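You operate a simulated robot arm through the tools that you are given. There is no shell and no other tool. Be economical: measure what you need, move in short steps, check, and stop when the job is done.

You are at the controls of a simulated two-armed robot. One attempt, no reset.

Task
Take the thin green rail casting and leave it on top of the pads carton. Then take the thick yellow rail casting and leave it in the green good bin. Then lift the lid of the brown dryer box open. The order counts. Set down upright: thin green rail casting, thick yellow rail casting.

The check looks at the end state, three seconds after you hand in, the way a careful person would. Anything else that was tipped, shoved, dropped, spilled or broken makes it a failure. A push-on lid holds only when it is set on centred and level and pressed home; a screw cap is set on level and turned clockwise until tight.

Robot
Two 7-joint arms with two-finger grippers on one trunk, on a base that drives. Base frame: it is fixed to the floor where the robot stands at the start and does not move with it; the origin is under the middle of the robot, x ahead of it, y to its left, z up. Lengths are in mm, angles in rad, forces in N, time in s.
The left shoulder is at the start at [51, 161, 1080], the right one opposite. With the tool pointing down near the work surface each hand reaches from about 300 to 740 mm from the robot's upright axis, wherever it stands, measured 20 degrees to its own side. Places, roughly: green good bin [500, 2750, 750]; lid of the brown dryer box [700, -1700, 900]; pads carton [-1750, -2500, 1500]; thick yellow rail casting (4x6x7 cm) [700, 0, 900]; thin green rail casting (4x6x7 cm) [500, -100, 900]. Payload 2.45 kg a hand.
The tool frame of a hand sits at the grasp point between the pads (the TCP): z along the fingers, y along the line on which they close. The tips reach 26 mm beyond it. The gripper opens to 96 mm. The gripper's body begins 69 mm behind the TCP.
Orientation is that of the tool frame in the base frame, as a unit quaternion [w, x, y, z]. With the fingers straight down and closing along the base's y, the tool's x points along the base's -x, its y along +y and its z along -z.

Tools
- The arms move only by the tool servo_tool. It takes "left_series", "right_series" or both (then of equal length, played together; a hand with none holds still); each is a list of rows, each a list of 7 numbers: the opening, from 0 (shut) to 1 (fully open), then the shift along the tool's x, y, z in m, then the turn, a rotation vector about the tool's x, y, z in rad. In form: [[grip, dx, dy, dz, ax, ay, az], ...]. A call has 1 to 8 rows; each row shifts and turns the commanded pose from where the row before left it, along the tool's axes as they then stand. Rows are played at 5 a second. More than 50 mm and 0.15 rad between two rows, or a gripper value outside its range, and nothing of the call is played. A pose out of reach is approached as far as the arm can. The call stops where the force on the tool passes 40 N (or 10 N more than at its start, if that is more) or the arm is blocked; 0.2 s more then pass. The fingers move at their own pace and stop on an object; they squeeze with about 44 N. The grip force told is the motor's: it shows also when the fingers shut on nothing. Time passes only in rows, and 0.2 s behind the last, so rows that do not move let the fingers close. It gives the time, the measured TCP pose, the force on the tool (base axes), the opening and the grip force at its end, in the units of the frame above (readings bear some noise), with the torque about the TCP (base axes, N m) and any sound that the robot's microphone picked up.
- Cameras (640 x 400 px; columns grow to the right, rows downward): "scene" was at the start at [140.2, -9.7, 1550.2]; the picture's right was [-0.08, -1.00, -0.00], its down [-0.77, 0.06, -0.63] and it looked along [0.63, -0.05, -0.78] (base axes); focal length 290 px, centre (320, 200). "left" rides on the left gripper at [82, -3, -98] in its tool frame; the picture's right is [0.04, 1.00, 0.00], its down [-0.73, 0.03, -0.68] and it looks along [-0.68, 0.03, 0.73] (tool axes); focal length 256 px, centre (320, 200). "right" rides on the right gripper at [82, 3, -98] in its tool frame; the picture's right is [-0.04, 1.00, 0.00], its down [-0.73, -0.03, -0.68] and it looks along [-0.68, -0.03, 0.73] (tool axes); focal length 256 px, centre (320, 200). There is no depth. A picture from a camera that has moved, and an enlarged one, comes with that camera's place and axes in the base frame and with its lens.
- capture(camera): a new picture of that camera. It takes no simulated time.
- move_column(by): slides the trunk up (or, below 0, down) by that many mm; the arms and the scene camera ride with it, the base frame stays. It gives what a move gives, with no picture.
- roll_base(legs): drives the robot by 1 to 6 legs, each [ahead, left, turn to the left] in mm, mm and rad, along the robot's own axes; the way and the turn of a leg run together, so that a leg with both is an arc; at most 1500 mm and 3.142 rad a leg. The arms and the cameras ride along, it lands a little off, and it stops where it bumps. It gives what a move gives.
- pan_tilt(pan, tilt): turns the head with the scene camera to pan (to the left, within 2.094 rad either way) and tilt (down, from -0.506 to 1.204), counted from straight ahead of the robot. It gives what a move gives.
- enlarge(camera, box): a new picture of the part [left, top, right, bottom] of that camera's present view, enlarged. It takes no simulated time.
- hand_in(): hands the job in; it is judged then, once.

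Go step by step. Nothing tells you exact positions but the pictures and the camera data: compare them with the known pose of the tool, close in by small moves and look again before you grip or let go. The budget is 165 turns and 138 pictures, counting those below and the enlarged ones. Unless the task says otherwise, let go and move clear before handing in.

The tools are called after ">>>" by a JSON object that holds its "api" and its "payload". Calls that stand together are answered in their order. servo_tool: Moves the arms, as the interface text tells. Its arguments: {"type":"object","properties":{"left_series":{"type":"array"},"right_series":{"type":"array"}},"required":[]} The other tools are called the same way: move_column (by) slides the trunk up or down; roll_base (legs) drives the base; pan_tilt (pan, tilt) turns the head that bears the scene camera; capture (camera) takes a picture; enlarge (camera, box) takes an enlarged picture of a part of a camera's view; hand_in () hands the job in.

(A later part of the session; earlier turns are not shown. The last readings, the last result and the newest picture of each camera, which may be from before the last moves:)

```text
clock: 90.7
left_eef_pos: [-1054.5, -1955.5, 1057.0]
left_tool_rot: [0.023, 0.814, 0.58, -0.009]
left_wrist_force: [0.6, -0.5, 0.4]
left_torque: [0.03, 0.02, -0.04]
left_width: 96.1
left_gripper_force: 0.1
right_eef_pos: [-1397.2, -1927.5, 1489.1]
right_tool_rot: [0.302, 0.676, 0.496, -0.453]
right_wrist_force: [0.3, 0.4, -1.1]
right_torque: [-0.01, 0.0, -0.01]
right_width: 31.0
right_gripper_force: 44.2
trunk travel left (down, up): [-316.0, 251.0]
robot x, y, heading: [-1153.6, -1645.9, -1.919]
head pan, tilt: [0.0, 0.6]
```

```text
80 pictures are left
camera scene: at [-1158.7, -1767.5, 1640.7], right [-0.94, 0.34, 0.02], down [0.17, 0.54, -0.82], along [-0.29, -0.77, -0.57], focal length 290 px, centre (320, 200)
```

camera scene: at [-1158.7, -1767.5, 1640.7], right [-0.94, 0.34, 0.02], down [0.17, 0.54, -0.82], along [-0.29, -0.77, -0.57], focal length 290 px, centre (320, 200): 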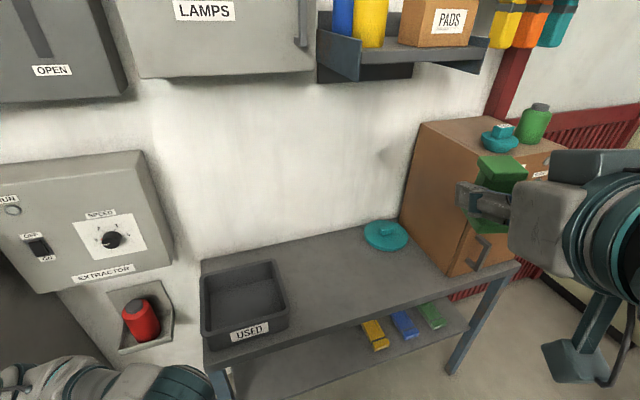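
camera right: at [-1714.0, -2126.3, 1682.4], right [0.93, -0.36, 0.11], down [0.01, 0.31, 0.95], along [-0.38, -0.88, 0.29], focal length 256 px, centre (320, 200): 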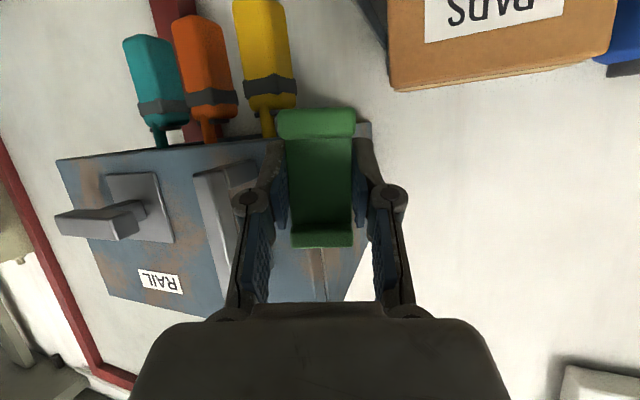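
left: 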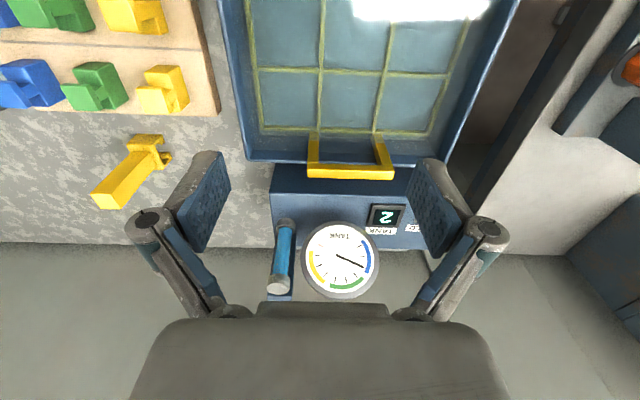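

>>> {"api": "servo_tool", "payload": {"right_series": [[0.2, 0, 0, 0, 0, 0, 0], [0.2, 0, 0, 0, 0, 0, 0], [0.2, 0, 0, 0, 0, 0, 0], [0.2, 0, 0, 0, 0, 0, 0], [0.2, 0, 0, 0, 0, 0, 0], [0.2, 0, 0, 0, 0, 0, 0], [0.2, 0, 0, 0, 0, 0, 0], [0.2, 0, 0, 0, 0, 0, 0]]}}

>>> {"api": "servo_tool", "payload": {"right_series": [[0.2, 0, 0, 0, 0, 0, 0], [0.2, 0, 0, 0, 0, 0, 0], [0.2, 0, 0, 0, 0, 0, 0], [0.2, 0, 0, 0, 0, 0, 0], [0.2, 0, 0, 0, 0, 0, 0], [0.2, 0, 0, 0, 0, 0, 0], [0.2, 0, 0, 0, 0, 0, 0], [0.2, 0, 0, 0, 0, 0, 0]]}}

>>> {"api": "move_column", "payload": {"by": -60}}

>>> {"api": "capture", "payload": {"camera": "right"}}

```text
clock: 92.5
left_eef_pos: [-1051.2, -1955.9, 1056.9]
left_tool_rot: [0.022, 0.814, 0.58, -0.009]
left_wrist_force: [-0.1, 0.4, -0.1]
left_torque: [-0.01, 0.04, 0.03]
left_width: 96.0
left_gripper_force: 0.0
right_eef_pos: [-1394.5, -1926.9, 1487.6]
right_tool_rot: [0.302, 0.676, 0.496, -0.453]
right_wrist_force: [0.8, 0.7, -1.3]
right_torque: [-0.02, 0.02, -0.05]
right_width: 31.2
right_gripper_force: 43.4
trunk travel left (down, up): [-316.0, 251.0]
robot x, y, heading: [-1149.7, -1644.8, -1.914]
head pan, tilt: [0.0, 0.6]
```

```text
clock: 94.2
left_eef_pos: [-1050.3, -1957.9, 1056.6]
left_tool_rot: [0.02, 0.814, 0.581, -0.01]
left_wrist_force: [0.2, 0.0, -1.1]
left_torque: [-0.02, 0.01, 0.0]
left_width: 96.3
left_gripper_force: 0.0
right_eef_pos: [-1391.9, -1929.1, 1488.8]
right_tool_rot: [0.301, 0.676, 0.496, -0.455]
right_wrist_force: [0.4, 0.0, -2.2]
right_torque: [0.0, 0.02, -0.01]
right_width: 31.3
right_gripper_force: 44.2
trunk travel left (down, up): [-316.0, 251.0]
robot x, y, heading: [-1152.3, -1642.3, -1.912]
head pan, tilt: [0.0, 0.6]
```

```text
clock: 95.2
left_eef_pos: [-1079.9, -1952.5, 988.2]
left_tool_rot: [0.015, 0.816, 0.577, 0.019]
left_wrist_force: [-1.2, -0.4, 0.6]
left_torque: [-0.01, -0.04, -0.03]
left_width: 95.7
left_gripper_force: 0.1
right_eef_pos: [-1430.2, -1913.0, 1427.6]
right_tool_rot: [0.312, 0.681, 0.49, -0.447]
right_wrist_force: [-0.2, 0.9, -0.6]
right_torque: [0.02, -0.08, 0.04]
right_width: 31.2
right_gripper_force: 43.8
trunk travel left (down, up): [-256.0, 311.0]
robot x, y, heading: [-1157.8, -1644.5, -1.918]
head pan, tilt: [0.0, 0.6]
```

```text
79 pictures are left
camera right: at [-1388.7, -1798.4, 1391.9], right [0.94, -0.34, 0.02], down [0.09, 0.31, 0.95], along [-0.33, -0.89, 0.32], focal length 256 px, centre (320, 200)
```

right: 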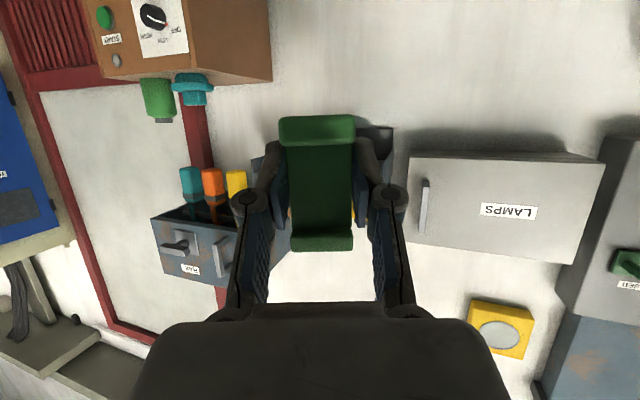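

>>> {"api": "roll_base", "payload": {"legs": [[-300, 0, 0]]}}

>>> {"api": "pan_tilt", "payload": {"pan": 0.0, "tilt": 0.75}}

>>> {"api": "capture", "payload": {"camera": "scene"}}

>>> {"api": "move_column", "payload": {"by": -50}}

>>> {"api": "servo_tool", "payload": {"right_series": [[0.2, 0, 0, 0, 0, 0, 0], [0.2, 0, 0, 0, 0, 0, 0], [0.2, 0, 0, 0, 0, 0, 0], [0.2, 0, 0, 0, 0, 0, 0], [0.2, 0, 0, 0, 0, 0, 0]]}}

```text
clock: 97.3
left_eef_pos: [-995.8, -1674.3, 992.0]
left_tool_rot: [0.013, 0.812, 0.583, 0.022]
left_wrist_force: [-2.0, 0.6, 1.1]
left_torque: [-0.04, -0.19, -0.01]
left_width: 95.9
left_gripper_force: 0.1
right_eef_pos: [-1344.6, -1629.6, 1424.6]
right_tool_rot: [0.316, 0.683, 0.486, -0.445]
right_wrist_force: [3.1, -1.7, -2.4]
right_torque: [-0.02, 0.15, -0.26]
right_width: 31.1
right_gripper_force: 43.8
trunk travel left (down, up): [-256.0, 311.0]
robot x, y, heading: [-1058.7, -1366.6, -1.924]
head pan, tilt: [0.0, 0.6]
```

```text
clock: 98.0
left_eef_pos: [-999.9, -1671.5, 994.5]
left_tool_rot: [0.011, 0.814, 0.581, 0.019]
left_wrist_force: [-1.5, -0.8, 0.4]
left_torque: [0.04, -0.15, -0.03]
left_width: 95.8
left_gripper_force: 0.1
right_eef_pos: [-1347.0, -1625.8, 1428.3]
right_tool_rot: [0.316, 0.682, 0.485, -0.447]
right_wrist_force: [-2.7, 0.7, -0.6]
right_torque: [0.06, -0.09, 0.12]
right_width: 31.0
right_gripper_force: 43.9
trunk travel left (down, up): [-256.0, 311.0]
robot x, y, heading: [-1068.7, -1365.2, -1.918]
head pan, tilt: [0.0, 0.75]
```

```text
78 pictures are left
camera scene: at [-1157.0, -1486.2, 1566.9], right [-0.94, 0.34, -0.03], down [0.25, 0.64, -0.73], along [-0.23, -0.69, -0.68], focal length 290 px, centre (320, 200)
```

scene: 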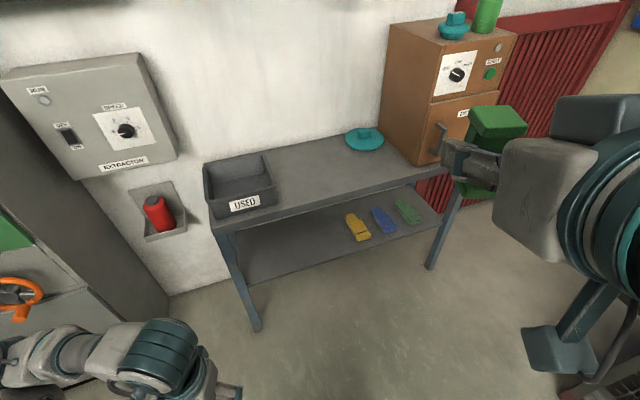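

```text
clock: 98.9
left_eef_pos: [-1001.2, -1678.9, 930.0]
left_tool_rot: [-0.007, 0.811, 0.584, 0.046]
left_wrist_force: [-2.7, -0.1, 0.5]
left_torque: [-0.03, -0.15, -0.03]
left_width: 96.1
left_gripper_force: 0.2
right_eef_pos: [-1347.2, -1624.6, 1378.2]
right_tool_rot: [0.316, 0.683, 0.484, -0.446]
right_wrist_force: [-2.0, 1.5, -1.6]
right_torque: [0.0, -0.06, 0.13]
right_width: 31.1
right_gripper_force: 43.7
trunk travel left (down, up): [-206.0, 361.0]
robot x, y, heading: [-1066.3, -1364.1, -1.92]
head pan, tilt: [0.0, 0.75]
```

```text
clock: 100.3
left_eef_pos: [-934.0, -1700.8, 919.4]
left_tool_rot: [-0.029, 0.807, 0.589, 0.033]
left_wrist_force: [0.5, 1.4, 1.1]
left_torque: [-0.02, 0.07, 0.04]
left_width: 96.0
left_gripper_force: 0.1
right_eef_pos: [-1254.8, -1657.7, 1384.1]
right_tool_rot: [0.296, 0.671, 0.5, -0.461]
right_wrist_force: [0.4, 0.0, -1.5]
right_torque: [0.01, 0.02, 0.01]
right_width: 31.1
right_gripper_force: 43.9
trunk travel left (down, up): [-206.0, 361.0]
robot x, y, heading: [-1051.4, -1368.0, -1.914]
head pan, tilt: [0.0, 0.75]
stopped in row 5 (right hand): the arm was blocked; the commanded pose is now the measured one
```

>>> {"api": "pan_tilt", "payload": {"pan": 0.6, "tilt": 1.2}}

>>> {"api": "capture", "payload": {"camera": "scene"}}

>>> {"api": "pan_tilt", "payload": {"pan": -0.6, "tilt": 1.2}}

>>> {"api": "capture", "payload": {"camera": "scene"}}

```text
clock: 101.3
left_eef_pos: [-961.9, -1691.2, 923.5]
left_tool_rot: [-0.02, 0.808, 0.587, 0.04]
left_wrist_force: [0.3, -0.8, -0.4]
left_torque: [0.0, -0.08, -0.05]
left_width: 96.0
left_gripper_force: 0.1
right_eef_pos: [-1292.7, -1643.3, 1381.1]
right_tool_rot: [0.303, 0.675, 0.495, -0.454]
right_wrist_force: [-1.0, 0.3, -1.0]
right_torque: [0.01, -0.02, 0.07]
right_width: 31.1
right_gripper_force: 44.1
trunk travel left (down, up): [-206.0, 361.0]
robot x, y, heading: [-1058.0, -1367.4, -1.92]
head pan, tilt: [0.6, 1.201]
```

```text
77 pictures are left
camera scene: at [-1075.5, -1520.2, 1482.8], right [-0.97, -0.25, 0.0], down [-0.23, 0.9, -0.36], along [0.09, -0.35, -0.93], focal length 290 px, centre (320, 200)
```

scene: 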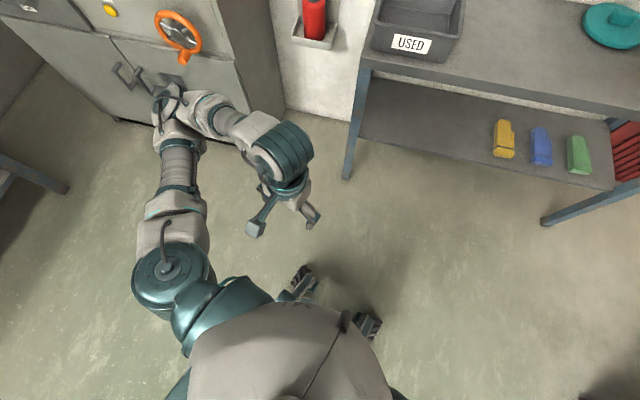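

```text
clock: 102.7
left_eef_pos: [-928.5, -1703.5, 918.2]
left_tool_rot: [-0.034, 0.805, 0.592, 0.033]
left_wrist_force: [0.2, -0.2, -0.3]
left_torque: [-0.03, 0.04, -0.01]
left_width: 96.0
left_gripper_force: 0.0
right_eef_pos: [-1245.7, -1658.0, 1385.2]
right_tool_rot: [0.294, 0.67, 0.502, -0.461]
right_wrist_force: [1.5, -0.4, -0.8]
right_torque: [0.0, 0.07, -0.2]
right_width: 31.2
right_gripper_force: 43.8
trunk travel left (down, up): [-206.0, 361.0]
robot x, y, heading: [-1045.7, -1371.4, -1.917]
head pan, tilt: [-0.6, 1.201]
```

```text
76 pictures are left
camera scene: at [-1103.7, -1508.8, 1483.5], right [-0.59, 0.81, 0.02], down [0.75, 0.55, -0.37], along [-0.31, -0.21, -0.93], focal length 290 px, centre (320, 200)
```

scene: 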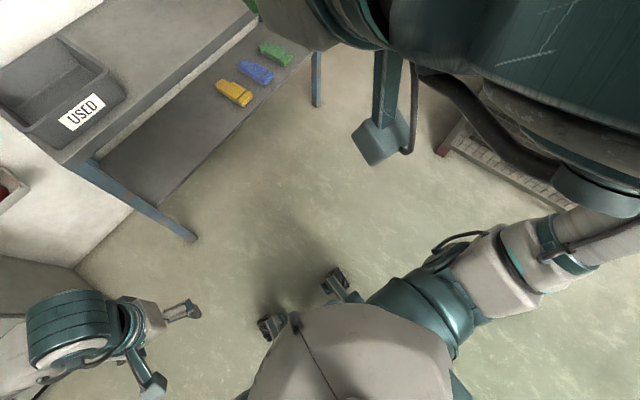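

Both arms are tucked to the edge of their reach and the robot rocks. I'll restore comfortable arm poses and see whether it steadies.

>>> {"api": "servo_tool", "payload": {"left_series": [[1, -0.03, -0.02, 0, 0, 0, 0], [1, -0.03, -0.02, 0, 0, 0, 0], [1, -0.03, -0.02, 0, 0, 0, 0], [1, -0.03, -0.02, 0, 0, 0, 0], [1, 0, 0, 0, 0, 0, 0], [1, 0, 0, 0, 0, 0, 0]], "right_series": [[0.2, -0.015, 0, 0.03, 0, 0, 0], [0.2, -0.015, 0, 0.03, 0, 0, 0], [0.2, -0.015, 0, 0.03, 0, 0, 0], [0.2, -0.015, 0, 0.03, 0, 0, 0], [0.2, 0, 0, 0, 0, 0, 0], [0.2, 0, 0, 0, 0, 0, 0]]}}

>>> {"api": "move_column", "payload": {"by": -20}}

>>> {"api": "servo_tool", "payload": {"right_series": [[0.2, 0, 0, 0, 0, 0, 0], [0.2, 0, 0, 0, 0, 0, 0], [0.2, 0, 0, 0, 0, 0, 0], [0.2, 0, 0, 0, 0, 0, 0], [0.2, 0, 0, 0, 0, 0, 0]]}}

>>> {"api": "capture", "payload": {"camera": "scene"}}

```text
clock: 104.3
left_eef_pos: [-1050.4, -1784.8, 912.2]
left_tool_rot: [-0.03, 0.809, 0.587, 0.03]
left_wrist_force: [0.4, -0.8, -0.1]
left_torque: [0.0, 0.06, 0.0]
left_width: 95.8
left_gripper_force: 0.0
right_eef_pos: [-1315.2, -1753.2, 1386.7]
right_tool_rot: [0.295, 0.669, 0.502, -0.462]
right_wrist_force: [1.5, -0.8, -1.5]
right_torque: [0.02, 0.04, -0.13]
right_width: 31.1
right_gripper_force: 44.1
right hand out of reach, approached as far as the arm can: row 2, 3, 4
trunk travel left (down, up): [-206.0, 361.0]
robot x, y, heading: [-1052.9, -1369.9, -1.92]
head pan, tilt: [-0.6, 1.201]
stopped in row 6 (right hand): the arm was blocked; the commanded pose is now the measured one
```

```text
clock: 105.0
left_eef_pos: [-1075.4, -1775.7, 897.4]
left_tool_rot: [-0.02, 0.81, 0.585, 0.036]
left_wrist_force: [-0.8, 0.5, 0.3]
left_torque: [-0.02, 0.01, -0.04]
left_width: 96.0
left_gripper_force: 0.1
right_eef_pos: [-1350.7, -1739.1, 1365.0]
right_tool_rot: [0.303, 0.674, 0.494, -0.458]
right_wrist_force: [-0.7, 1.2, -0.5]
right_torque: [0.04, -0.03, 0.07]
right_width: 30.9
right_gripper_force: 44.0
trunk travel left (down, up): [-186.0, 381.0]
robot x, y, heading: [-1054.5, -1370.3, -1.915]
head pan, tilt: [-0.6, 1.201]
```

```text
clock: 106.4
left_eef_pos: [-1068.7, -1774.6, 897.7]
left_tool_rot: [-0.02, 0.809, 0.586, 0.035]
left_wrist_force: [-1.9, 0.0, 0.7]
left_torque: [-0.04, -0.04, -0.03]
left_width: 96.0
left_gripper_force: 0.1
right_eef_pos: [-1344.7, -1738.3, 1366.5]
right_tool_rot: [0.304, 0.673, 0.494, -0.459]
right_wrist_force: [-1.1, 0.3, -0.4]
right_torque: [0.02, -0.02, 0.08]
right_width: 31.1
right_gripper_force: 43.6
trunk travel left (down, up): [-186.0, 381.0]
robot x, y, heading: [-1052.0, -1369.8, -1.92]
head pan, tilt: [-0.6, 1.201]
stopped in row 5 (right hand): the arm was blocked; the commanded pose is now the measured one
```

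```text
75 pictures are left
camera scene: at [-1143.1, -1515.8, 1460.8], right [-0.58, 0.81, 0.0], down [0.76, 0.55, -0.36], along [-0.29, -0.21, -0.93], focal length 290 px, centre (320, 200)
```

scene: 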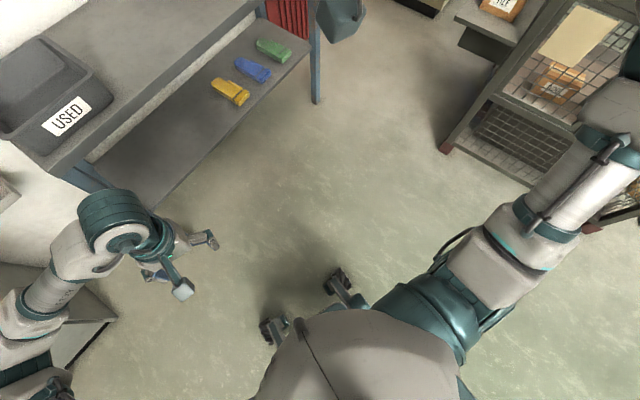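

>>> {"api": "servo_tool", "payload": {"right_series": [[0.2, 0.044, 0, 0.022, 0, 0, 0], [0.2, 0.044, 0, 0.022, 0, 0, 0], [0.2, 0.044, 0, 0.022, 0, 0, 0], [0.2, 0.044, 0, 0.022, 0, 0, 0], [0.2, 0.044, 0, 0.022, 0, 0, 0], [0.2, 0, 0, 0, 0, 0, 0], [0.2, 0, 0, 0, 0, 0, 0]]}}

>>> {"api": "pan_tilt", "payload": {"pan": 0, "tilt": 0.7}}

>>> {"api": "servo_tool", "payload": {"right_series": [[0.2, 0, 0, 0, 0, 0, 0], [0.2, 0, 0, 0, 0, 0, 0], [0.2, 0, 0, 0, 0, 0, 0], [0.2, 0, 0, 0, 0, 0, 0], [0.2, 0, 0, 0, 0, 0, 0]]}}

>>> {"api": "capture", "payload": {"camera": "scene"}}

```text
clock: 108.0
left_eef_pos: [-1059.6, -1778.6, 895.0]
left_tool_rot: [-0.024, 0.809, 0.586, 0.034]
left_wrist_force: [0.7, 0.5, 0.2]
left_torque: [0.01, -0.03, -0.03]
left_width: 96.0
left_gripper_force: 0.0
right_eef_pos: [-1347.6, -1751.0, 1122.6]
right_tool_rot: [0.302, 0.67, 0.498, -0.46]
right_wrist_force: [1.0, 0.3, -1.4]
right_torque: [0.04, 0.02, 0.01]
right_width: 31.5
right_gripper_force: 43.7
trunk travel left (down, up): [-186.0, 381.0]
robot x, y, heading: [-1048.7, -1369.5, -1.918]
head pan, tilt: [-0.6, 1.201]
```

```text
clock: 109.0
left_eef_pos: [-1069.9, -1774.2, 896.8]
left_tool_rot: [-0.021, 0.809, 0.586, 0.035]
left_wrist_force: [-0.2, 0.7, 0.1]
left_torque: [-0.04, -0.04, 0.03]
left_width: 96.0
left_gripper_force: 0.0
right_eef_pos: [-1361.3, -1745.5, 1120.7]
right_tool_rot: [0.304, 0.673, 0.494, -0.458]
right_wrist_force: [-1.2, -0.1, -2.0]
right_torque: [-0.03, -0.05, 0.01]
right_width: 31.7
right_gripper_force: 43.8
trunk travel left (down, up): [-186.0, 381.0]
robot x, y, heading: [-1049.8, -1369.3, -1.918]
head pan, tilt: [0.0, 0.7]
```

```text
clock: 110.2
left_eef_pos: [-1054.1, -1780.2, 895.4]
left_tool_rot: [-0.025, 0.808, 0.588, 0.032]
left_wrist_force: [0.4, -0.4, 0.4]
left_torque: [-0.03, 0.04, 0.0]
left_width: 96.1
left_gripper_force: 0.1
right_eef_pos: [-1341.9, -1753.2, 1124.1]
right_tool_rot: [0.299, 0.67, 0.499, -0.461]
right_wrist_force: [0.5, 0.4, -1.3]
right_torque: [0.03, -0.02, -0.05]
right_width: 31.4
right_gripper_force: 44.5
trunk travel left (down, up): [-186.0, 381.0]
robot x, y, heading: [-1048.3, -1371.7, -1.918]
head pan, tilt: [0.0, 0.7]
```

```text
74 pictures are left
camera scene: at [-1119.7, -1565.6, 1496.7], right [-0.94, 0.34, 0.0], down [0.22, 0.61, -0.76], along [-0.26, -0.72, -0.65], focal length 290 px, centre (320, 200)
```

scene: 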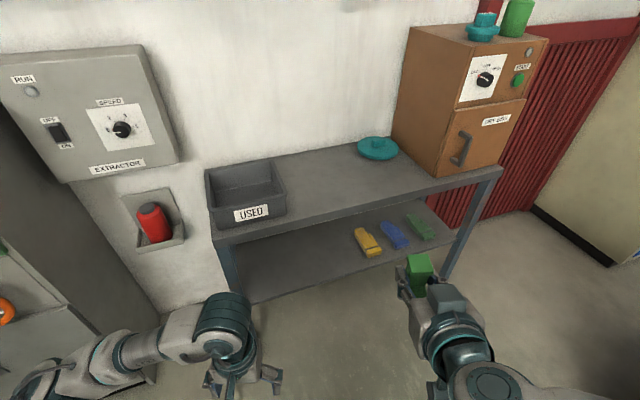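

With the arm lower, the robot is level and steady. I'll restore the right tool's roll and pitch to the gripped attitude, lift the left hand over bin height, then drive in while low.

>>> {"api": "servo_tool", "payload": {"right_series": [[0.2, 0, 0, 0, 0, 0.056, 0.0655], [0.2, 0, 0, 0, 0, 0, 0], [0.2, 0, 0, 0, 0, 0, 0], [0.2, 0, 0, 0, 0, 0, 0], [0.2, 0, 0, 0, 0, 0, 0]], "left_series": [[1, 0.01, 0, -0.045, 0, 0, 0], [1, 0.01, 0, -0.045, 0, 0, 0], [1, 0.01, 0, -0.045, 0, 0, 0], [1, 0.01, 0, -0.045, 0, 0, 0], [1, 0, 0, 0, 0, 0, 0]]}}

>>> {"api": "roll_base", "payload": {"legs": [[300, -25, 0]]}}

>>> {"api": "servo_tool", "payload": {"right_series": [[0.2, 0, 0, 0, 0, 0, 0], [0.2, 0, 0, 0, 0, 0, 0], [0.2, 0, 0, 0, 0, 0, 0], [0.2, 0, 0, 0, 0, 0, 0], [0.2, 0, 0, 0, 0, 0, 0], [0.2, 0, 0, 0, 0, 0, 0]]}}

```text
clock: 111.4
left_eef_pos: [-1052.1, -1753.6, 1078.0]
left_tool_rot: [-0.024, 0.808, 0.587, 0.034]
left_wrist_force: [0.5, -0.1, -0.2]
left_torque: [-0.01, 0.01, 0.02]
left_width: 96.2
left_gripper_force: 0.0
right_eef_pos: [-1349.0, -1751.1, 1122.6]
right_tool_rot: [0.302, 0.7, 0.484, -0.43]
right_wrist_force: [0.7, -0.4, -0.8]
right_torque: [-0.01, 0.02, -0.02]
right_width: 31.5
right_gripper_force: 44.1
trunk travel left (down, up): [-186.0, 381.0]
robot x, y, heading: [-1052.1, -1367.4, -1.919]
head pan, tilt: [0.0, 0.7]
```

```text
clock: 113.4
left_eef_pos: [-1179.3, -2017.9, 1079.1]
left_tool_rot: [-0.023, 0.808, 0.588, 0.034]
left_wrist_force: [0.7, 0.5, 0.8]
left_torque: [-0.01, -0.04, 0.03]
left_width: 95.8
left_gripper_force: 0.0
right_eef_pos: [-1475.8, -2014.6, 1122.1]
right_tool_rot: [0.302, 0.701, 0.482, -0.43]
right_wrist_force: [-0.1, 0.0, -2.1]
right_torque: [0.03, -0.02, 0.01]
right_width: 31.4
right_gripper_force: 44.1
trunk travel left (down, up): [-186.0, 381.0]
robot x, y, heading: [-1176.8, -1637.9, -1.915]
head pan, tilt: [0.0, 0.7]
```

```text
clock: 114.8
left_eef_pos: [-1174.6, -2016.0, 1079.7]
left_tool_rot: [-0.023, 0.808, 0.587, 0.032]
left_wrist_force: [-0.7, -0.3, 0.3]
left_torque: [0.01, 0.04, 0.01]
left_width: 96.1
left_gripper_force: 0.1
right_eef_pos: [-1469.8, -2015.3, 1124.2]
right_tool_rot: [0.302, 0.699, 0.483, -0.431]
right_wrist_force: [-0.1, 0.8, -1.8]
right_torque: [0.0, 0.0, 0.0]
right_width: 31.2
right_gripper_force: 43.5
trunk travel left (down, up): [-186.0, 381.0]
robot x, y, heading: [-1174.6, -1634.4, -1.912]
head pan, tilt: [0.0, 0.7]
```

Steady and level now. I'll drive to the staging point, still low.

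>>> {"api": "roll_base", "payload": {"legs": [[245, -38, 0]]}}

>>> {"api": "move_column", "payload": {"by": 190}}

>>> {"api": "move_column", "payload": {"by": 190}}

>>> {"api": "pan_tilt", "payload": {"pan": 0.0, "tilt": 0.5}}

>>> {"api": "capture", "payload": {"camera": "scene"}}

```text
clock: 116.6
left_eef_pos: [-1291.5, -2233.5, 1080.3]
left_tool_rot: [-0.023, 0.808, 0.587, 0.033]
left_wrist_force: [0.0, 0.3, -0.9]
left_torque: [0.01, 0.01, -0.01]
left_width: 96.0
left_gripper_force: 0.1
right_eef_pos: [-1588.9, -2229.9, 1124.7]
right_tool_rot: [0.302, 0.699, 0.484, -0.431]
right_wrist_force: [-0.4, 0.1, -0.8]
right_torque: [0.01, 0.0, 0.0]
right_width: 31.2
right_gripper_force: 44.1
trunk travel left (down, up): [-186.0, 381.0]
robot x, y, heading: [-1292.1, -1851.7, -1.921]
head pan, tilt: [0.0, 0.7]
```

```text
clock: 118.7
left_eef_pos: [-1291.4, -2229.4, 1271.7]
left_tool_rot: [-0.023, 0.808, 0.587, 0.031]
left_wrist_force: [-0.7, -0.5, 1.3]
left_torque: [-0.01, 0.02, 0.01]
left_width: 95.9
left_gripper_force: 0.0
right_eef_pos: [-1587.4, -2226.6, 1314.2]
right_tool_rot: [0.303, 0.699, 0.483, -0.433]
right_wrist_force: [0.4, 0.0, -1.2]
right_torque: [0.03, 0.02, -0.02]
right_width: 31.5
right_gripper_force: 43.5
trunk travel left (down, up): [-376.0, 191.0]
robot x, y, heading: [-1290.5, -1849.7, -1.92]
head pan, tilt: [0.0, 0.7]
```

```text
clock: 120.7
left_eef_pos: [-1291.8, -2229.3, 1460.4]
left_tool_rot: [-0.023, 0.808, 0.588, 0.031]
left_wrist_force: [0.3, -0.2, 0.0]
left_torque: [-0.01, 0.01, 0.01]
left_width: 96.2
left_gripper_force: 0.1
right_eef_pos: [-1588.3, -2227.6, 1504.4]
right_tool_rot: [0.303, 0.698, 0.483, -0.433]
right_wrist_force: [-1.2, -0.6, -1.5]
right_torque: [-0.03, 0.02, 0.01]
right_width: 31.5
right_gripper_force: 43.7
trunk travel left (down, up): [-566.0, 1.0]
robot x, y, heading: [-1293.8, -1849.4, -1.914]
head pan, tilt: [0.0, 0.7]
```

```text
clock: 121.5
left_eef_pos: [-1291.8, -2229.2, 1462.8]
left_tool_rot: [-0.022, 0.808, 0.588, 0.031]
left_wrist_force: [0.0, 0.1, 0.9]
left_torque: [-0.03, 0.02, -0.04]
left_width: 96.0
left_gripper_force: 0.0
right_eef_pos: [-1588.0, -2226.7, 1505.4]
right_tool_rot: [0.303, 0.699, 0.483, -0.433]
right_wrist_force: [0.5, 0.2, -0.7]
right_torque: [-0.01, 0.01, 0.01]
right_width: 31.7
right_gripper_force: 43.9
trunk travel left (down, up): [-566.0, 1.0]
robot x, y, heading: [-1291.7, -1851.9, -1.915]
head pan, tilt: [0.0, 0.499]
```

```text
73 pictures are left
camera scene: at [-1320.5, -1924.7, 1900.0], right [-0.94, 0.34, 0.0], down [0.16, 0.45, -0.88], along [-0.3, -0.82, -0.48], focal length 290 px, centre (320, 200)
```

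scene: 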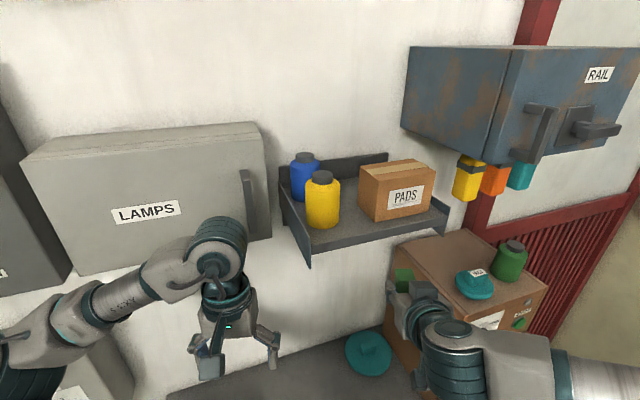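

Perfectly steady now; the earlier rocking came from commanding the arm past its reach. I'll raise the right hand to about 1712 in free space and lower the left.

>>> {"api": "servo_tool", "payload": {"right_series": [[0.2, -0.037, 0, -0.0184, 0, 0, 0], [0.2, -0.037, 0, -0.0184, 0, 0, 0], [0.2, -0.037, 0, -0.0184, 0, 0, 0], [0.2, -0.037, 0, -0.0184, 0, 0, 0], [0.2, -0.037, 0, -0.0184, 0, 0, 0], [0.2, 0, 0, 0, 0, 0, 0]], "left_series": [[1, 0, 0, 0.04, 0, 0, 0], [1, 0, 0, 0.04, 0, 0, 0], [1, 0, 0, 0.04, 0, 0, 0], [1, 0, 0, 0.04, 0, 0, 0], [1, 0, 0, 0.04, 0, 0, 0], [1, 0, 0, 0, 0, 0, 0]]}}

>>> {"api": "capture", "payload": {"camera": "right"}}

>>> {"api": "enlarge", "payload": {"camera": "scene", "box": [270, 100, 470, 280]}}

```text
clock: 122.9
left_eef_pos: [-1289.0, -2214.9, 1261.0]
left_tool_rot: [-0.023, 0.809, 0.587, 0.03]
left_wrist_force: [0.2, 0.3, 1.2]
left_torque: [-0.01, -0.01, 0.02]
left_width: 96.0
left_gripper_force: 0.0
right_eef_pos: [-1588.1, -2225.2, 1713.7]
right_tool_rot: [0.302, 0.699, 0.483, -0.433]
right_wrist_force: [-0.7, -0.7, -1.1]
right_torque: [0.02, 0.0, 0.01]
right_width: 31.4
right_gripper_force: 44.1
trunk travel left (down, up): [-566.0, 1.0]
robot x, y, heading: [-1291.4, -1849.8, -1.916]
head pan, tilt: [0.0, 0.499]
```

```text
72 pictures are left
camera right: at [-1541.7, -2110.9, 1683.2], right [0.93, -0.37, 0.04], down [0.07, 0.28, 0.96], along [-0.36, -0.89, 0.28], focal length 256 px, centre (320, 200)
```

right: 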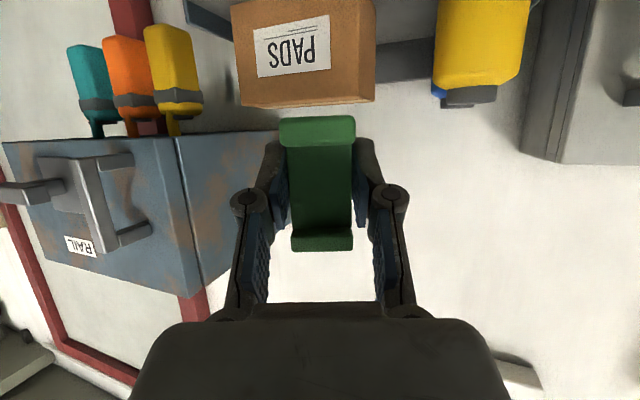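

```text
2.22 times, centred on (370, 190) of scene
camera zoom: at [-1320.1, -1925.2, 1900.0], right [-0.94, 0.34, 0.0], down [0.16, 0.45, -0.88], along [-0.3, -0.82, -0.48], focal length 645 px, centre (209, 222)
```

zoom: 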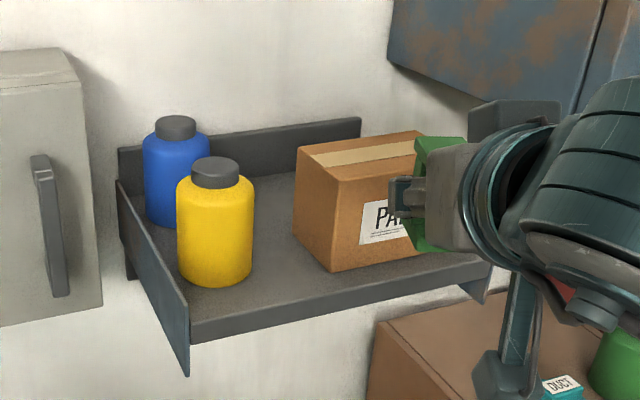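

The carton top is about 137×80 mm, centred near (-1672, -2412) at z 1660; the casting must go about 200 mm straight ahead. I'll lower the left hand clear of the LAMPS cabinet, raise the right slightly, then drive gently ahead.

>>> {"api": "servo_tool", "payload": {"right_series": [[0.2, -0.007, 0, -0.0035, 0, 0, 0], [0.2, 0, 0, 0, 0, 0, 0], [0.2, 0, 0, 0, 0, 0, 0], [0.2, 0, 0, 0, 0, 0, 0]], "left_series": [[1, 0.01, 0, 0.03, 0, 0, 0], [1, 0.01, 0, 0.03, 0, 0, 0], [1, 0.01, 0, 0.03, 0, 0, 0], [1, 0.01, 0, 0.03, 0, 0, 0]]}}

>>> {"api": "roll_base", "payload": {"legs": [[65, -5, 0], [60, -6, 0]]}}

>>> {"api": "capture", "payload": {"camera": "right"}}

>>> {"api": "capture", "payload": {"camera": "scene"}}

```text
clock: 123.9
left_eef_pos: [-1270.7, -2165.9, 1144.4]
left_tool_rot: [-0.022, 0.808, 0.587, 0.03]
left_wrist_force: [-0.5, 0.0, -1.3]
left_torque: [-0.02, -0.03, 0.01]
left_width: 96.0
left_gripper_force: 0.0
right_eef_pos: [-1588.1, -2225.1, 1720.1]
right_tool_rot: [0.303, 0.698, 0.482, -0.434]
right_wrist_force: [-0.7, 0.3, -1.3]
right_torque: [0.01, 0.02, 0.0]
right_width: 31.4
right_gripper_force: 44.2
trunk travel left (down, up): [-566.0, 1.0]
robot x, y, heading: [-1291.4, -1849.1, -1.918]
head pan, tilt: [0.0, 0.499]
```

```text
clock: 125.4
left_eef_pos: [-1322.2, -2268.0, 1149.0]
left_tool_rot: [-0.018, 0.809, 0.587, 0.026]
left_wrist_force: [0.4, 0.5, -0.4]
left_torque: [-0.03, -0.01, -0.02]
left_width: 96.2
left_gripper_force: 0.0
right_eef_pos: [-1635.4, -2319.2, 1727.6]
right_tool_rot: [0.308, 0.695, 0.48, -0.438]
right_wrist_force: [0.0, 0.7, -0.2]
right_torque: [0.02, 0.01, 0.0]
right_width: 31.4
right_gripper_force: 43.9
trunk travel left (down, up): [-566.0, 1.0]
robot x, y, heading: [-1347.8, -1965.3, -1.915]
head pan, tilt: [0.0, 0.499]
```

```text
70 pictures are left
camera right: at [-1589.9, -2204.7, 1695.6], right [0.93, -0.37, 0.04], down [0.07, 0.29, 0.95], along [-0.36, -0.88, 0.3], focal length 256 px, centre (320, 200)
```

right: 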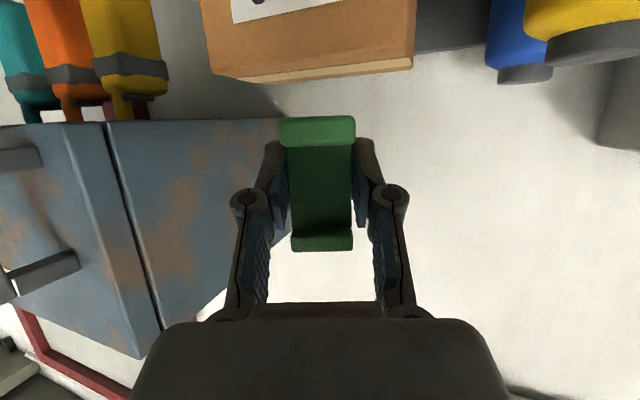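

```text
69 pictures are left
camera scene: at [-1369.3, -2020.1, 1901.0], right [-0.94, 0.34, 0.0], down [0.16, 0.44, -0.88], along [-0.3, -0.83, -0.47], focal length 290 px, centre (320, 200)
```

scene: 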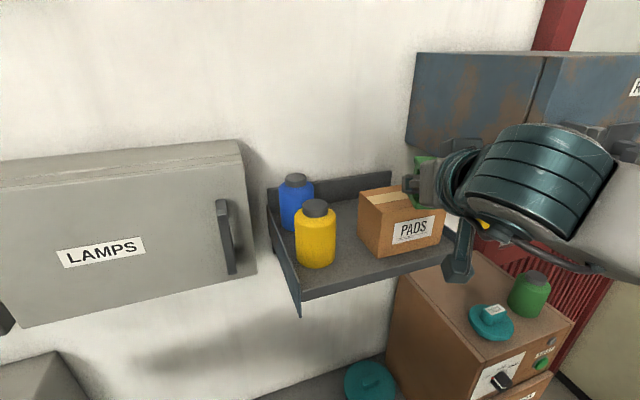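

>>> {"api": "servo_tool", "payload": {"right_series": [[0.2, 0, 0, 0, 0, 0, 0], [0.2, 0, 0, 0, 0, 0, 0], [0.2, 0, 0, 0, 0, 0, 0], [0.2, 0, 0, 0, 0, 0, 0], [0.2, 0, 0, 0, 0, 0, 0], [0.2, 0, 0, 0, 0, 0, 0]]}}

>>> {"api": "enlarge", "payload": {"camera": "scene", "box": [330, 130, 490, 290]}}

```text
clock: 126.8
left_eef_pos: [-1321.9, -2277.2, 1146.9]
left_tool_rot: [-0.021, 0.81, 0.586, 0.029]
left_wrist_force: [-0.6, -0.2, 0.2]
left_torque: [-0.03, 0.02, -0.06]
left_width: 96.2
left_gripper_force: 0.0
right_eef_pos: [-1636.5, -2332.6, 1726.3]
right_tool_rot: [0.305, 0.696, 0.482, -0.436]
right_wrist_force: [0.0, -0.1, -1.6]
right_torque: [0.03, -0.02, 0.01]
right_width: 31.5
right_gripper_force: 44.2
trunk travel left (down, up): [-566.0, 1.0]
robot x, y, heading: [-1346.5, -1966.9, -1.917]
head pan, tilt: [0.0, 0.499]
```

```text
2.50 times, centred on (410, 210) of scene
camera zoom: at [-1371.8, -2039.4, 1900.2], right [-0.94, 0.34, 0.0], down [0.16, 0.45, -0.88], along [-0.3, -0.83, -0.48], focal length 725 px, centre (95, 175)
```

zoom: 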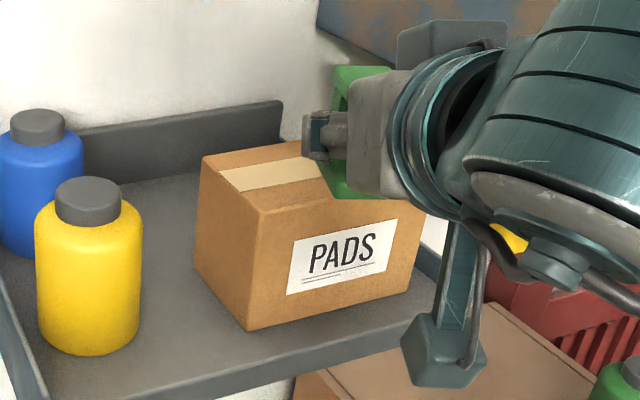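

Steady. The carton top spans about x -1602…-1742 and y -2374…-2453, so I need 83 mm more straight ahead. I'll extend with the arm.

>>> {"api": "servo_tool", "payload": {"right_series": [[0.2, -0.0125, 0, 0.025, 0, 0, 0], [0.2, -0.0125, 0, 0.025, 0, 0, 0], [0.2, -0.012, 0, 0.024, 0, 0, 0], [0.2, 0, 0, 0, 0, 0, 0], [0.2, 0, 0, 0, 0, 0, 0]]}}

>>> {"api": "capture", "payload": {"camera": "right"}}

>>> {"api": "enlarge", "payload": {"camera": "scene", "box": [330, 130, 490, 290]}}

```text
clock: 128.0
left_eef_pos: [-1324.0, -2279.6, 1146.3]
left_tool_rot: [-0.021, 0.809, 0.586, 0.029]
left_wrist_force: [-0.2, -0.2, -0.1]
left_torque: [0.01, 0.0, 0.0]
left_width: 96.0
left_gripper_force: 0.0
right_eef_pos: [-1681.4, -2400.1, 1724.2]
right_tool_rot: [0.305, 0.697, 0.482, -0.434]
right_wrist_force: [-0.1, 0.6, -1.8]
right_torque: [0.05, -0.02, 0.0]
right_width: 31.3
right_gripper_force: 44.1
right hand out of reach, approached as far as the arm can: row 3
trunk travel left (down, up): [-566.0, 1.0]
robot x, y, heading: [-1345.7, -1966.1, -1.916]
head pan, tilt: [0.0, 0.499]
```

```text
67 pictures are left
camera right: at [-1636.2, -2286.8, 1694.8], right [0.93, -0.37, 0.04], down [0.07, 0.28, 0.96], along [-0.36, -0.89, 0.29], focal length 256 px, centre (320, 200)
```

right: 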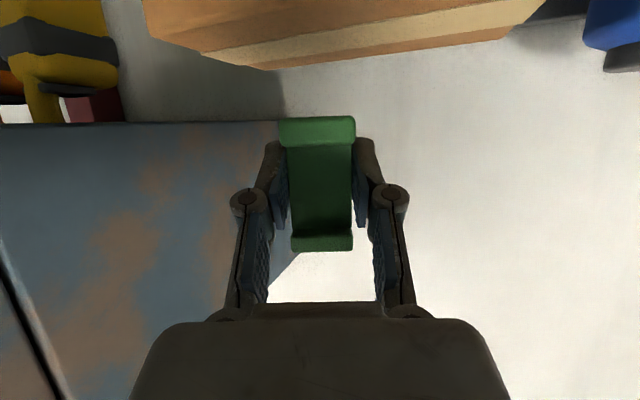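

```text
2.50 times, centred on (410, 210) of scene
camera zoom: at [-1374.2, -2042.7, 1900.0], right [-0.94, 0.34, 0.0], down [0.16, 0.45, -0.88], along [-0.3, -0.82, -0.48], focal length 725 px, centre (95, 175)
```

zoom: 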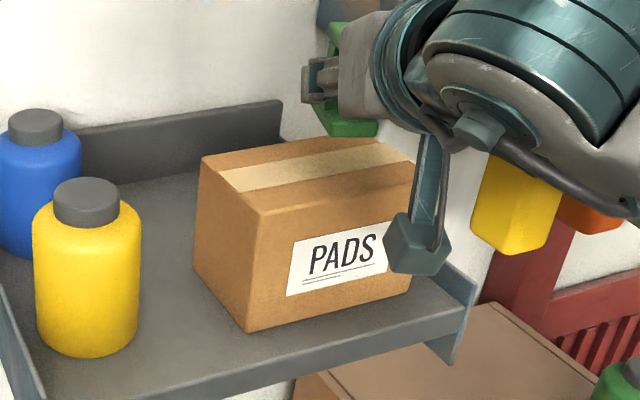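

The casting is over the carton. I'll nudge about 10 mm further in while lowering 10 mm.

>>> {"api": "servo_tool", "payload": {"right_series": [[0.2, 0.009, 0.003, 0.0045, 0, 0, 0], [0.2, -0.0045, 0.003, 0.009, 0, 0, 0], [0.2, 0, 0, 0, 0, 0, 0], [0.2, 0, 0, 0, 0, 0, 0]]}}

>>> {"api": "capture", "payload": {"camera": "right"}}

>>> {"api": "enlarge", "payload": {"camera": "scene", "box": [370, 120, 490, 240]}}

```text
clock: 129.0
left_eef_pos: [-1324.1, -2277.2, 1146.1]
left_tool_rot: [-0.021, 0.809, 0.587, 0.028]
left_wrist_force: [-0.7, 1.1, -0.3]
left_torque: [-0.02, -0.01, 0.0]
left_width: 96.2
left_gripper_force: 0.1
right_eef_pos: [-1679.7, -2407.8, 1717.0]
right_tool_rot: [0.306, 0.697, 0.48, -0.436]
right_wrist_force: [-0.4, 0.1, -1.1]
right_torque: [0.01, 0.0, 0.0]
right_width: 31.3
right_gripper_force: 44.4
trunk travel left (down, up): [-566.0, 1.0]
robot x, y, heading: [-1348.5, -1965.4, -1.92]
head pan, tilt: [0.0, 0.499]
```

```text
65 pictures are left
camera right: at [-1633.0, -2294.1, 1685.6], right [0.93, -0.37, 0.05], down [0.07, 0.29, 0.96], along [-0.36, -0.88, 0.29], focal length 256 px, centre (320, 200)
```

right: 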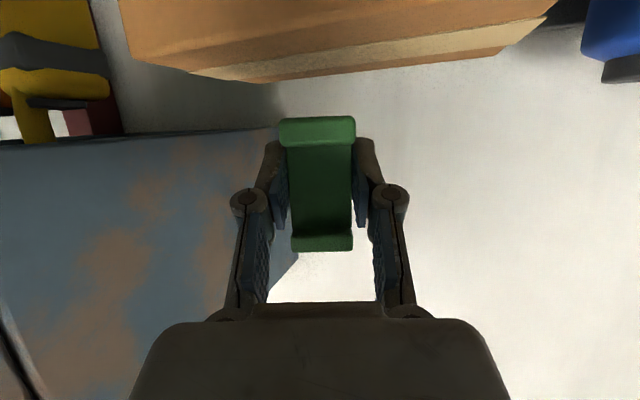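

```text
3.33 times, centred on (430, 180) of scene
camera zoom: at [-1373.9, -2040.1, 1900.1], right [-0.94, 0.34, 0.0], down [0.16, 0.45, -0.88], along [-0.3, -0.82, -0.48], focal length 967 px, centre (-47, 267)
```

zoom: 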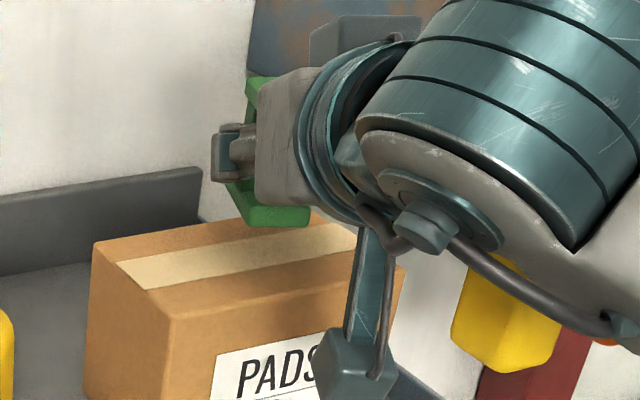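

The casting is centred over the carton (centre about (-1682, -2414)), with around 20 mm gap left. I'll correct the 0.02 rad pitch error and lower in small steps.

>>> {"api": "servo_tool", "payload": {"right_series": [[0.2, 0.0054, 0, 0.0026, 0, 0.018, 0], [0.2, 0.0054, 0, 0.0026, 0, 0, 0], [0.2, 0.0027, 0, 0.0013, 0, 0, 0], [0.2, 0, 0, 0, 0, 0, 0], [0.2, 0, 0, 0, 0, 0, 0]]}}

>>> {"api": "enlarge", "payload": {"camera": "scene", "box": [370, 120, 490, 240]}}

```text
clock: 130.2
left_eef_pos: [-1324.4, -2279.3, 1146.8]
left_tool_rot: [-0.022, 0.809, 0.587, 0.029]
left_wrist_force: [-0.2, 0.9, 0.2]
left_torque: [0.0, 0.01, 0.01]
left_width: 96.0
left_gripper_force: 0.0
right_eef_pos: [-1678.2, -2410.5, 1699.4]
right_tool_rot: [0.3, 0.701, 0.484, -0.429]
right_wrist_force: [0.2, -0.2, -1.1]
right_torque: [0.0, -0.02, 0.0]
right_width: 31.5
right_gripper_force: 44.0
trunk travel left (down, up): [-566.0, 1.0]
robot x, y, heading: [-1344.7, -1967.4, -1.919]
head pan, tilt: [0.0, 0.499]
```

```text
3.33 times, centred on (430, 180) of scene
camera zoom: at [-1374.5, -2042.1, 1900.0], right [-0.94, 0.34, 0.0], down [0.16, 0.45, -0.88], along [-0.3, -0.82, -0.48], focal length 967 px, centre (-47, 267)
```

zoom: 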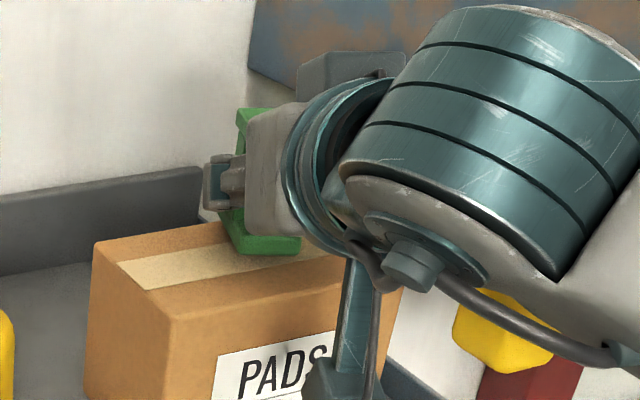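

>>> {"api": "servo_tool", "payload": {"right_series": [[0.2, 0.0027, 0, 0.0013, 0, 0, 0], [0.2, 0.0027, 0, 0.0013, 0, 0, 0], [0.2, 0.0027, 0, 0.0013, 0, 0, 0], [0.2, 0.0018, 0, 0.0009, 0, 0, 0], [0.2, 0, 0, 0, 0, 0, 0]]}}

>>> {"api": "enlarge", "payload": {"camera": "scene", "box": [370, 120, 490, 240]}}

```text
clock: 131.4
left_eef_pos: [-1323.8, -2279.4, 1146.8]
left_tool_rot: [-0.022, 0.808, 0.587, 0.03]
left_wrist_force: [0.5, -0.5, -0.4]
left_torque: [-0.02, 0.01, -0.01]
left_width: 96.0
left_gripper_force: 0.0
right_eef_pos: [-1678.7, -2409.3, 1693.1]
right_tool_rot: [0.302, 0.699, 0.483, -0.431]
right_wrist_force: [-3.6, -4.8, 21.4]
right_torque: [0.2, 0.2, 0.07]
right_width: 31.6
right_gripper_force: 43.8
trunk travel left (down, up): [-566.0, 1.0]
robot x, y, heading: [-1349.3, -1965.1, -1.92]
head pan, tilt: [0.0, 0.499]
```

```text
3.33 times, centred on (430, 180) of scene
camera zoom: at [-1373.7, -2041.2, 1900.3], right [-0.94, 0.34, 0.0], down [0.16, 0.45, -0.88], along [-0.3, -0.82, -0.48], focal length 967 px, centre (-47, 267)
```

zoom: 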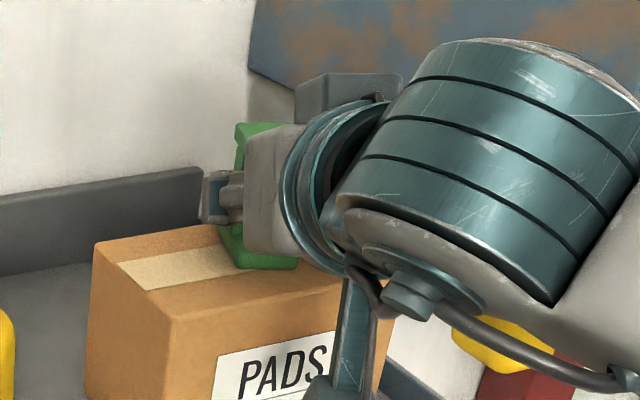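

Contact at z 1693, but the base would overhang the back edge slightly. I'll lift 8 mm, pull back 17 mm and lower again.

>>> {"api": "servo_tool", "payload": {"right_series": [[0.2, -0.0072, 0, -0.0036, 0, 0, 0], [0.2, 0.0038, 0, -0.0076, 0, 0, 0], [0.2, 0.0038, 0, -0.0076, 0, 0, 0], [0.2, 0, 0, 0, 0, 0, 0], [0.2, 0.004, 0, 0.002, 0, 0, 0], [0.2, 0.0015, 0, 0.0007, 0, 0, 0], [0.2, 0, 0, 0, 0, 0, 0]]}}

>>> {"api": "enlarge", "payload": {"camera": "scene", "box": [370, 120, 490, 240]}}

```text
clock: 133.0
left_eef_pos: [-1323.0, -2278.7, 1146.4]
left_tool_rot: [-0.021, 0.809, 0.587, 0.029]
left_wrist_force: [0.5, -0.8, 1.4]
left_torque: [0.01, 0.0, 0.01]
left_width: 96.0
left_gripper_force: 0.0
right_eef_pos: [-1670.2, -2393.5, 1691.8]
right_tool_rot: [0.301, 0.7, 0.485, -0.429]
right_wrist_force: [0.4, 1.1, 3.6]
right_torque: [0.03, 0.09, -0.03]
right_width: 31.6
right_gripper_force: 43.8
trunk travel left (down, up): [-566.0, 1.0]
robot x, y, heading: [-1349.5, -1964.6, -1.919]
head pan, tilt: [0.0, 0.499]
```

```text
3.33 times, centred on (430, 180) of scene
camera zoom: at [-1373.3, -2040.3, 1900.1], right [-0.94, 0.34, 0.0], down [0.16, 0.45, -0.88], along [-0.3, -0.82, -0.48], focal length 967 px, centre (-47, 267)
```

zoom: 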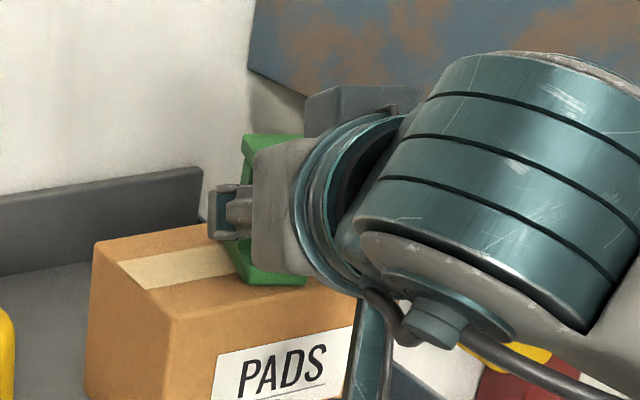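

The footprint is now well on the carton with light contact. I'll press 1 mm more, release and withdraw along the tool axis.

>>> {"api": "servo_tool", "payload": {"right_series": [[0.2, 0.001, 0, 0.0005, 0, 0, 0], [0.45, 0, 0, 0, 0, 0, 0], [0.55, 0, 0, 0, 0, 0, 0], [0.55, 0, 0, 0, 0, 0, 0], [0.55, 0, 0, -0.02, 0, 0, 0], [0.55, 0, 0, -0.03, 0, 0, 0], [0.55, 0, 0, -0.03, 0, 0, 0], [0.55, 0, 0, -0.03, 0, 0, 0]]}}

>>> {"api": "enlarge", "payload": {"camera": "scene", "box": [330, 120, 490, 280]}}

```text
clock: 134.8
left_eef_pos: [-1323.0, -2278.0, 1145.9]
left_tool_rot: [-0.021, 0.809, 0.586, 0.029]
left_wrist_force: [-0.2, 0.0, -0.7]
left_torque: [-0.04, -0.01, 0.02]
left_width: 96.1
left_gripper_force: 0.0
right_eef_pos: [-1636.5, -2301.6, 1741.9]
right_tool_rot: [0.301, 0.7, 0.485, -0.428]
right_wrist_force: [-0.1, 0.3, 0.3]
right_torque: [-0.01, -0.03, 0.0]
right_width: 52.9
right_gripper_force: 0.0
trunk travel left (down, up): [-566.0, 1.0]
robot x, y, heading: [-1347.1, -1965.3, -1.917]
head pan, tilt: [0.0, 0.499]
```

```text
2.50 times, centred on (410, 200) of scene
camera zoom: at [-1373.0, -2039.1, 1900.1], right [-0.94, 0.34, 0.0], down [0.16, 0.45, -0.88], along [-0.3, -0.83, -0.48], focal length 725 px, centre (95, 200)
```

zoom: 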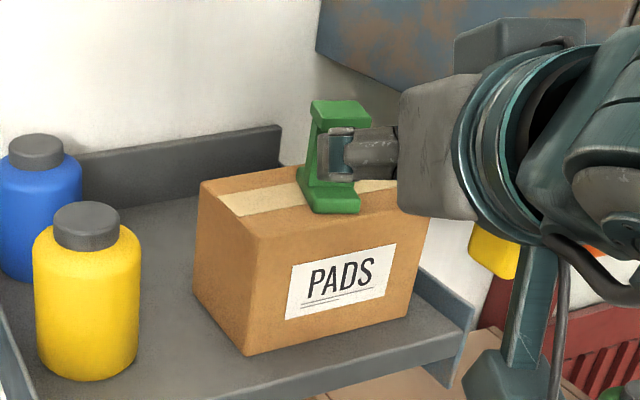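

The casting stands upright on the carton. I'll back off gently and lower the arm and trunk.

>>> {"api": "roll_base", "payload": {"legs": [[-120, 0, 0], [-120, 0, 0]]}}

>>> {"api": "servo_tool", "payload": {"right_series": [[0.55, 0.044, 0, 0.022, 0, 0, 0], [0.55, 0.044, 0, 0.022, 0, 0, 0], [0.55, 0.044, 0, 0.022, 0, 0, 0], [0.55, 0.044, 0, 0.022, 0, 0, 0], [0.55, 0.044, 0, 0.022, 0, 0, 0], [0.55, 0, 0, 0, 0, 0, 0]]}}

>>> {"api": "enlarge", "payload": {"camera": "scene", "box": [220, 60, 460, 260]}}

```text
clock: 136.9
left_eef_pos: [-1244.6, -2059.1, 1144.2]
left_tool_rot: [-0.023, 0.809, 0.587, 0.031]
left_wrist_force: [0.4, -0.8, -0.7]
left_torque: [0.01, 0.0, 0.01]
left_width: 96.2
left_gripper_force: 0.0
right_eef_pos: [-1557.7, -2085.9, 1738.8]
right_tool_rot: [0.3, 0.701, 0.486, -0.427]
right_wrist_force: [0.5, -0.1, -0.5]
right_torque: [-0.03, -0.02, -0.01]
right_width: 52.7
right_gripper_force: 0.1
trunk travel left (down, up): [-566.0, 1.0]
robot x, y, heading: [-1271.1, -1740.1, -1.912]
head pan, tilt: [0.0, 0.499]
```

```text
clock: 138.3
left_eef_pos: [-1242.2, -2051.1, 1147.3]
left_tool_rot: [-0.021, 0.809, 0.587, 0.028]
left_wrist_force: [0.1, -0.2, 0.4]
left_torque: [-0.01, 0.02, -0.02]
left_width: 96.2
left_gripper_force: 0.2
right_eef_pos: [-1551.4, -2076.7, 1493.6]
right_tool_rot: [0.301, 0.7, 0.484, -0.43]
right_wrist_force: [0.5, -0.5, -0.5]
right_torque: [-0.01, 0.0, 0.0]
right_width: 52.6
right_gripper_force: 0.1
trunk travel left (down, up): [-566.0, 1.0]
robot x, y, heading: [-1264.7, -1742.5, -1.914]
head pan, tilt: [0.0, 0.499]
```

```text
2.00 times, centred on (340, 160) of scene
camera zoom: at [-1293.5, -1817.7, 1900.0], right [-0.94, 0.34, 0.0], down [0.16, 0.45, -0.88], along [-0.3, -0.82, -0.48], focal length 580 px, centre (280, 280)
```

zoom: 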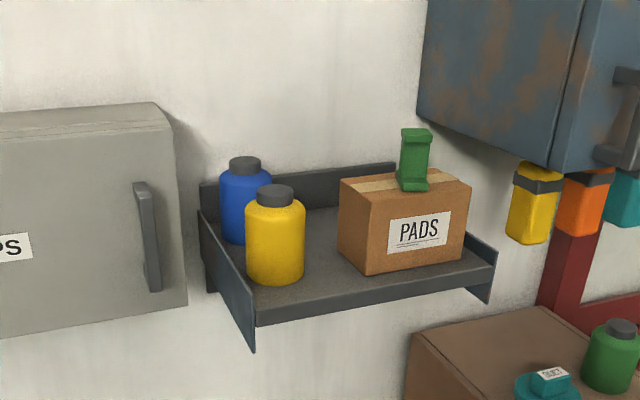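

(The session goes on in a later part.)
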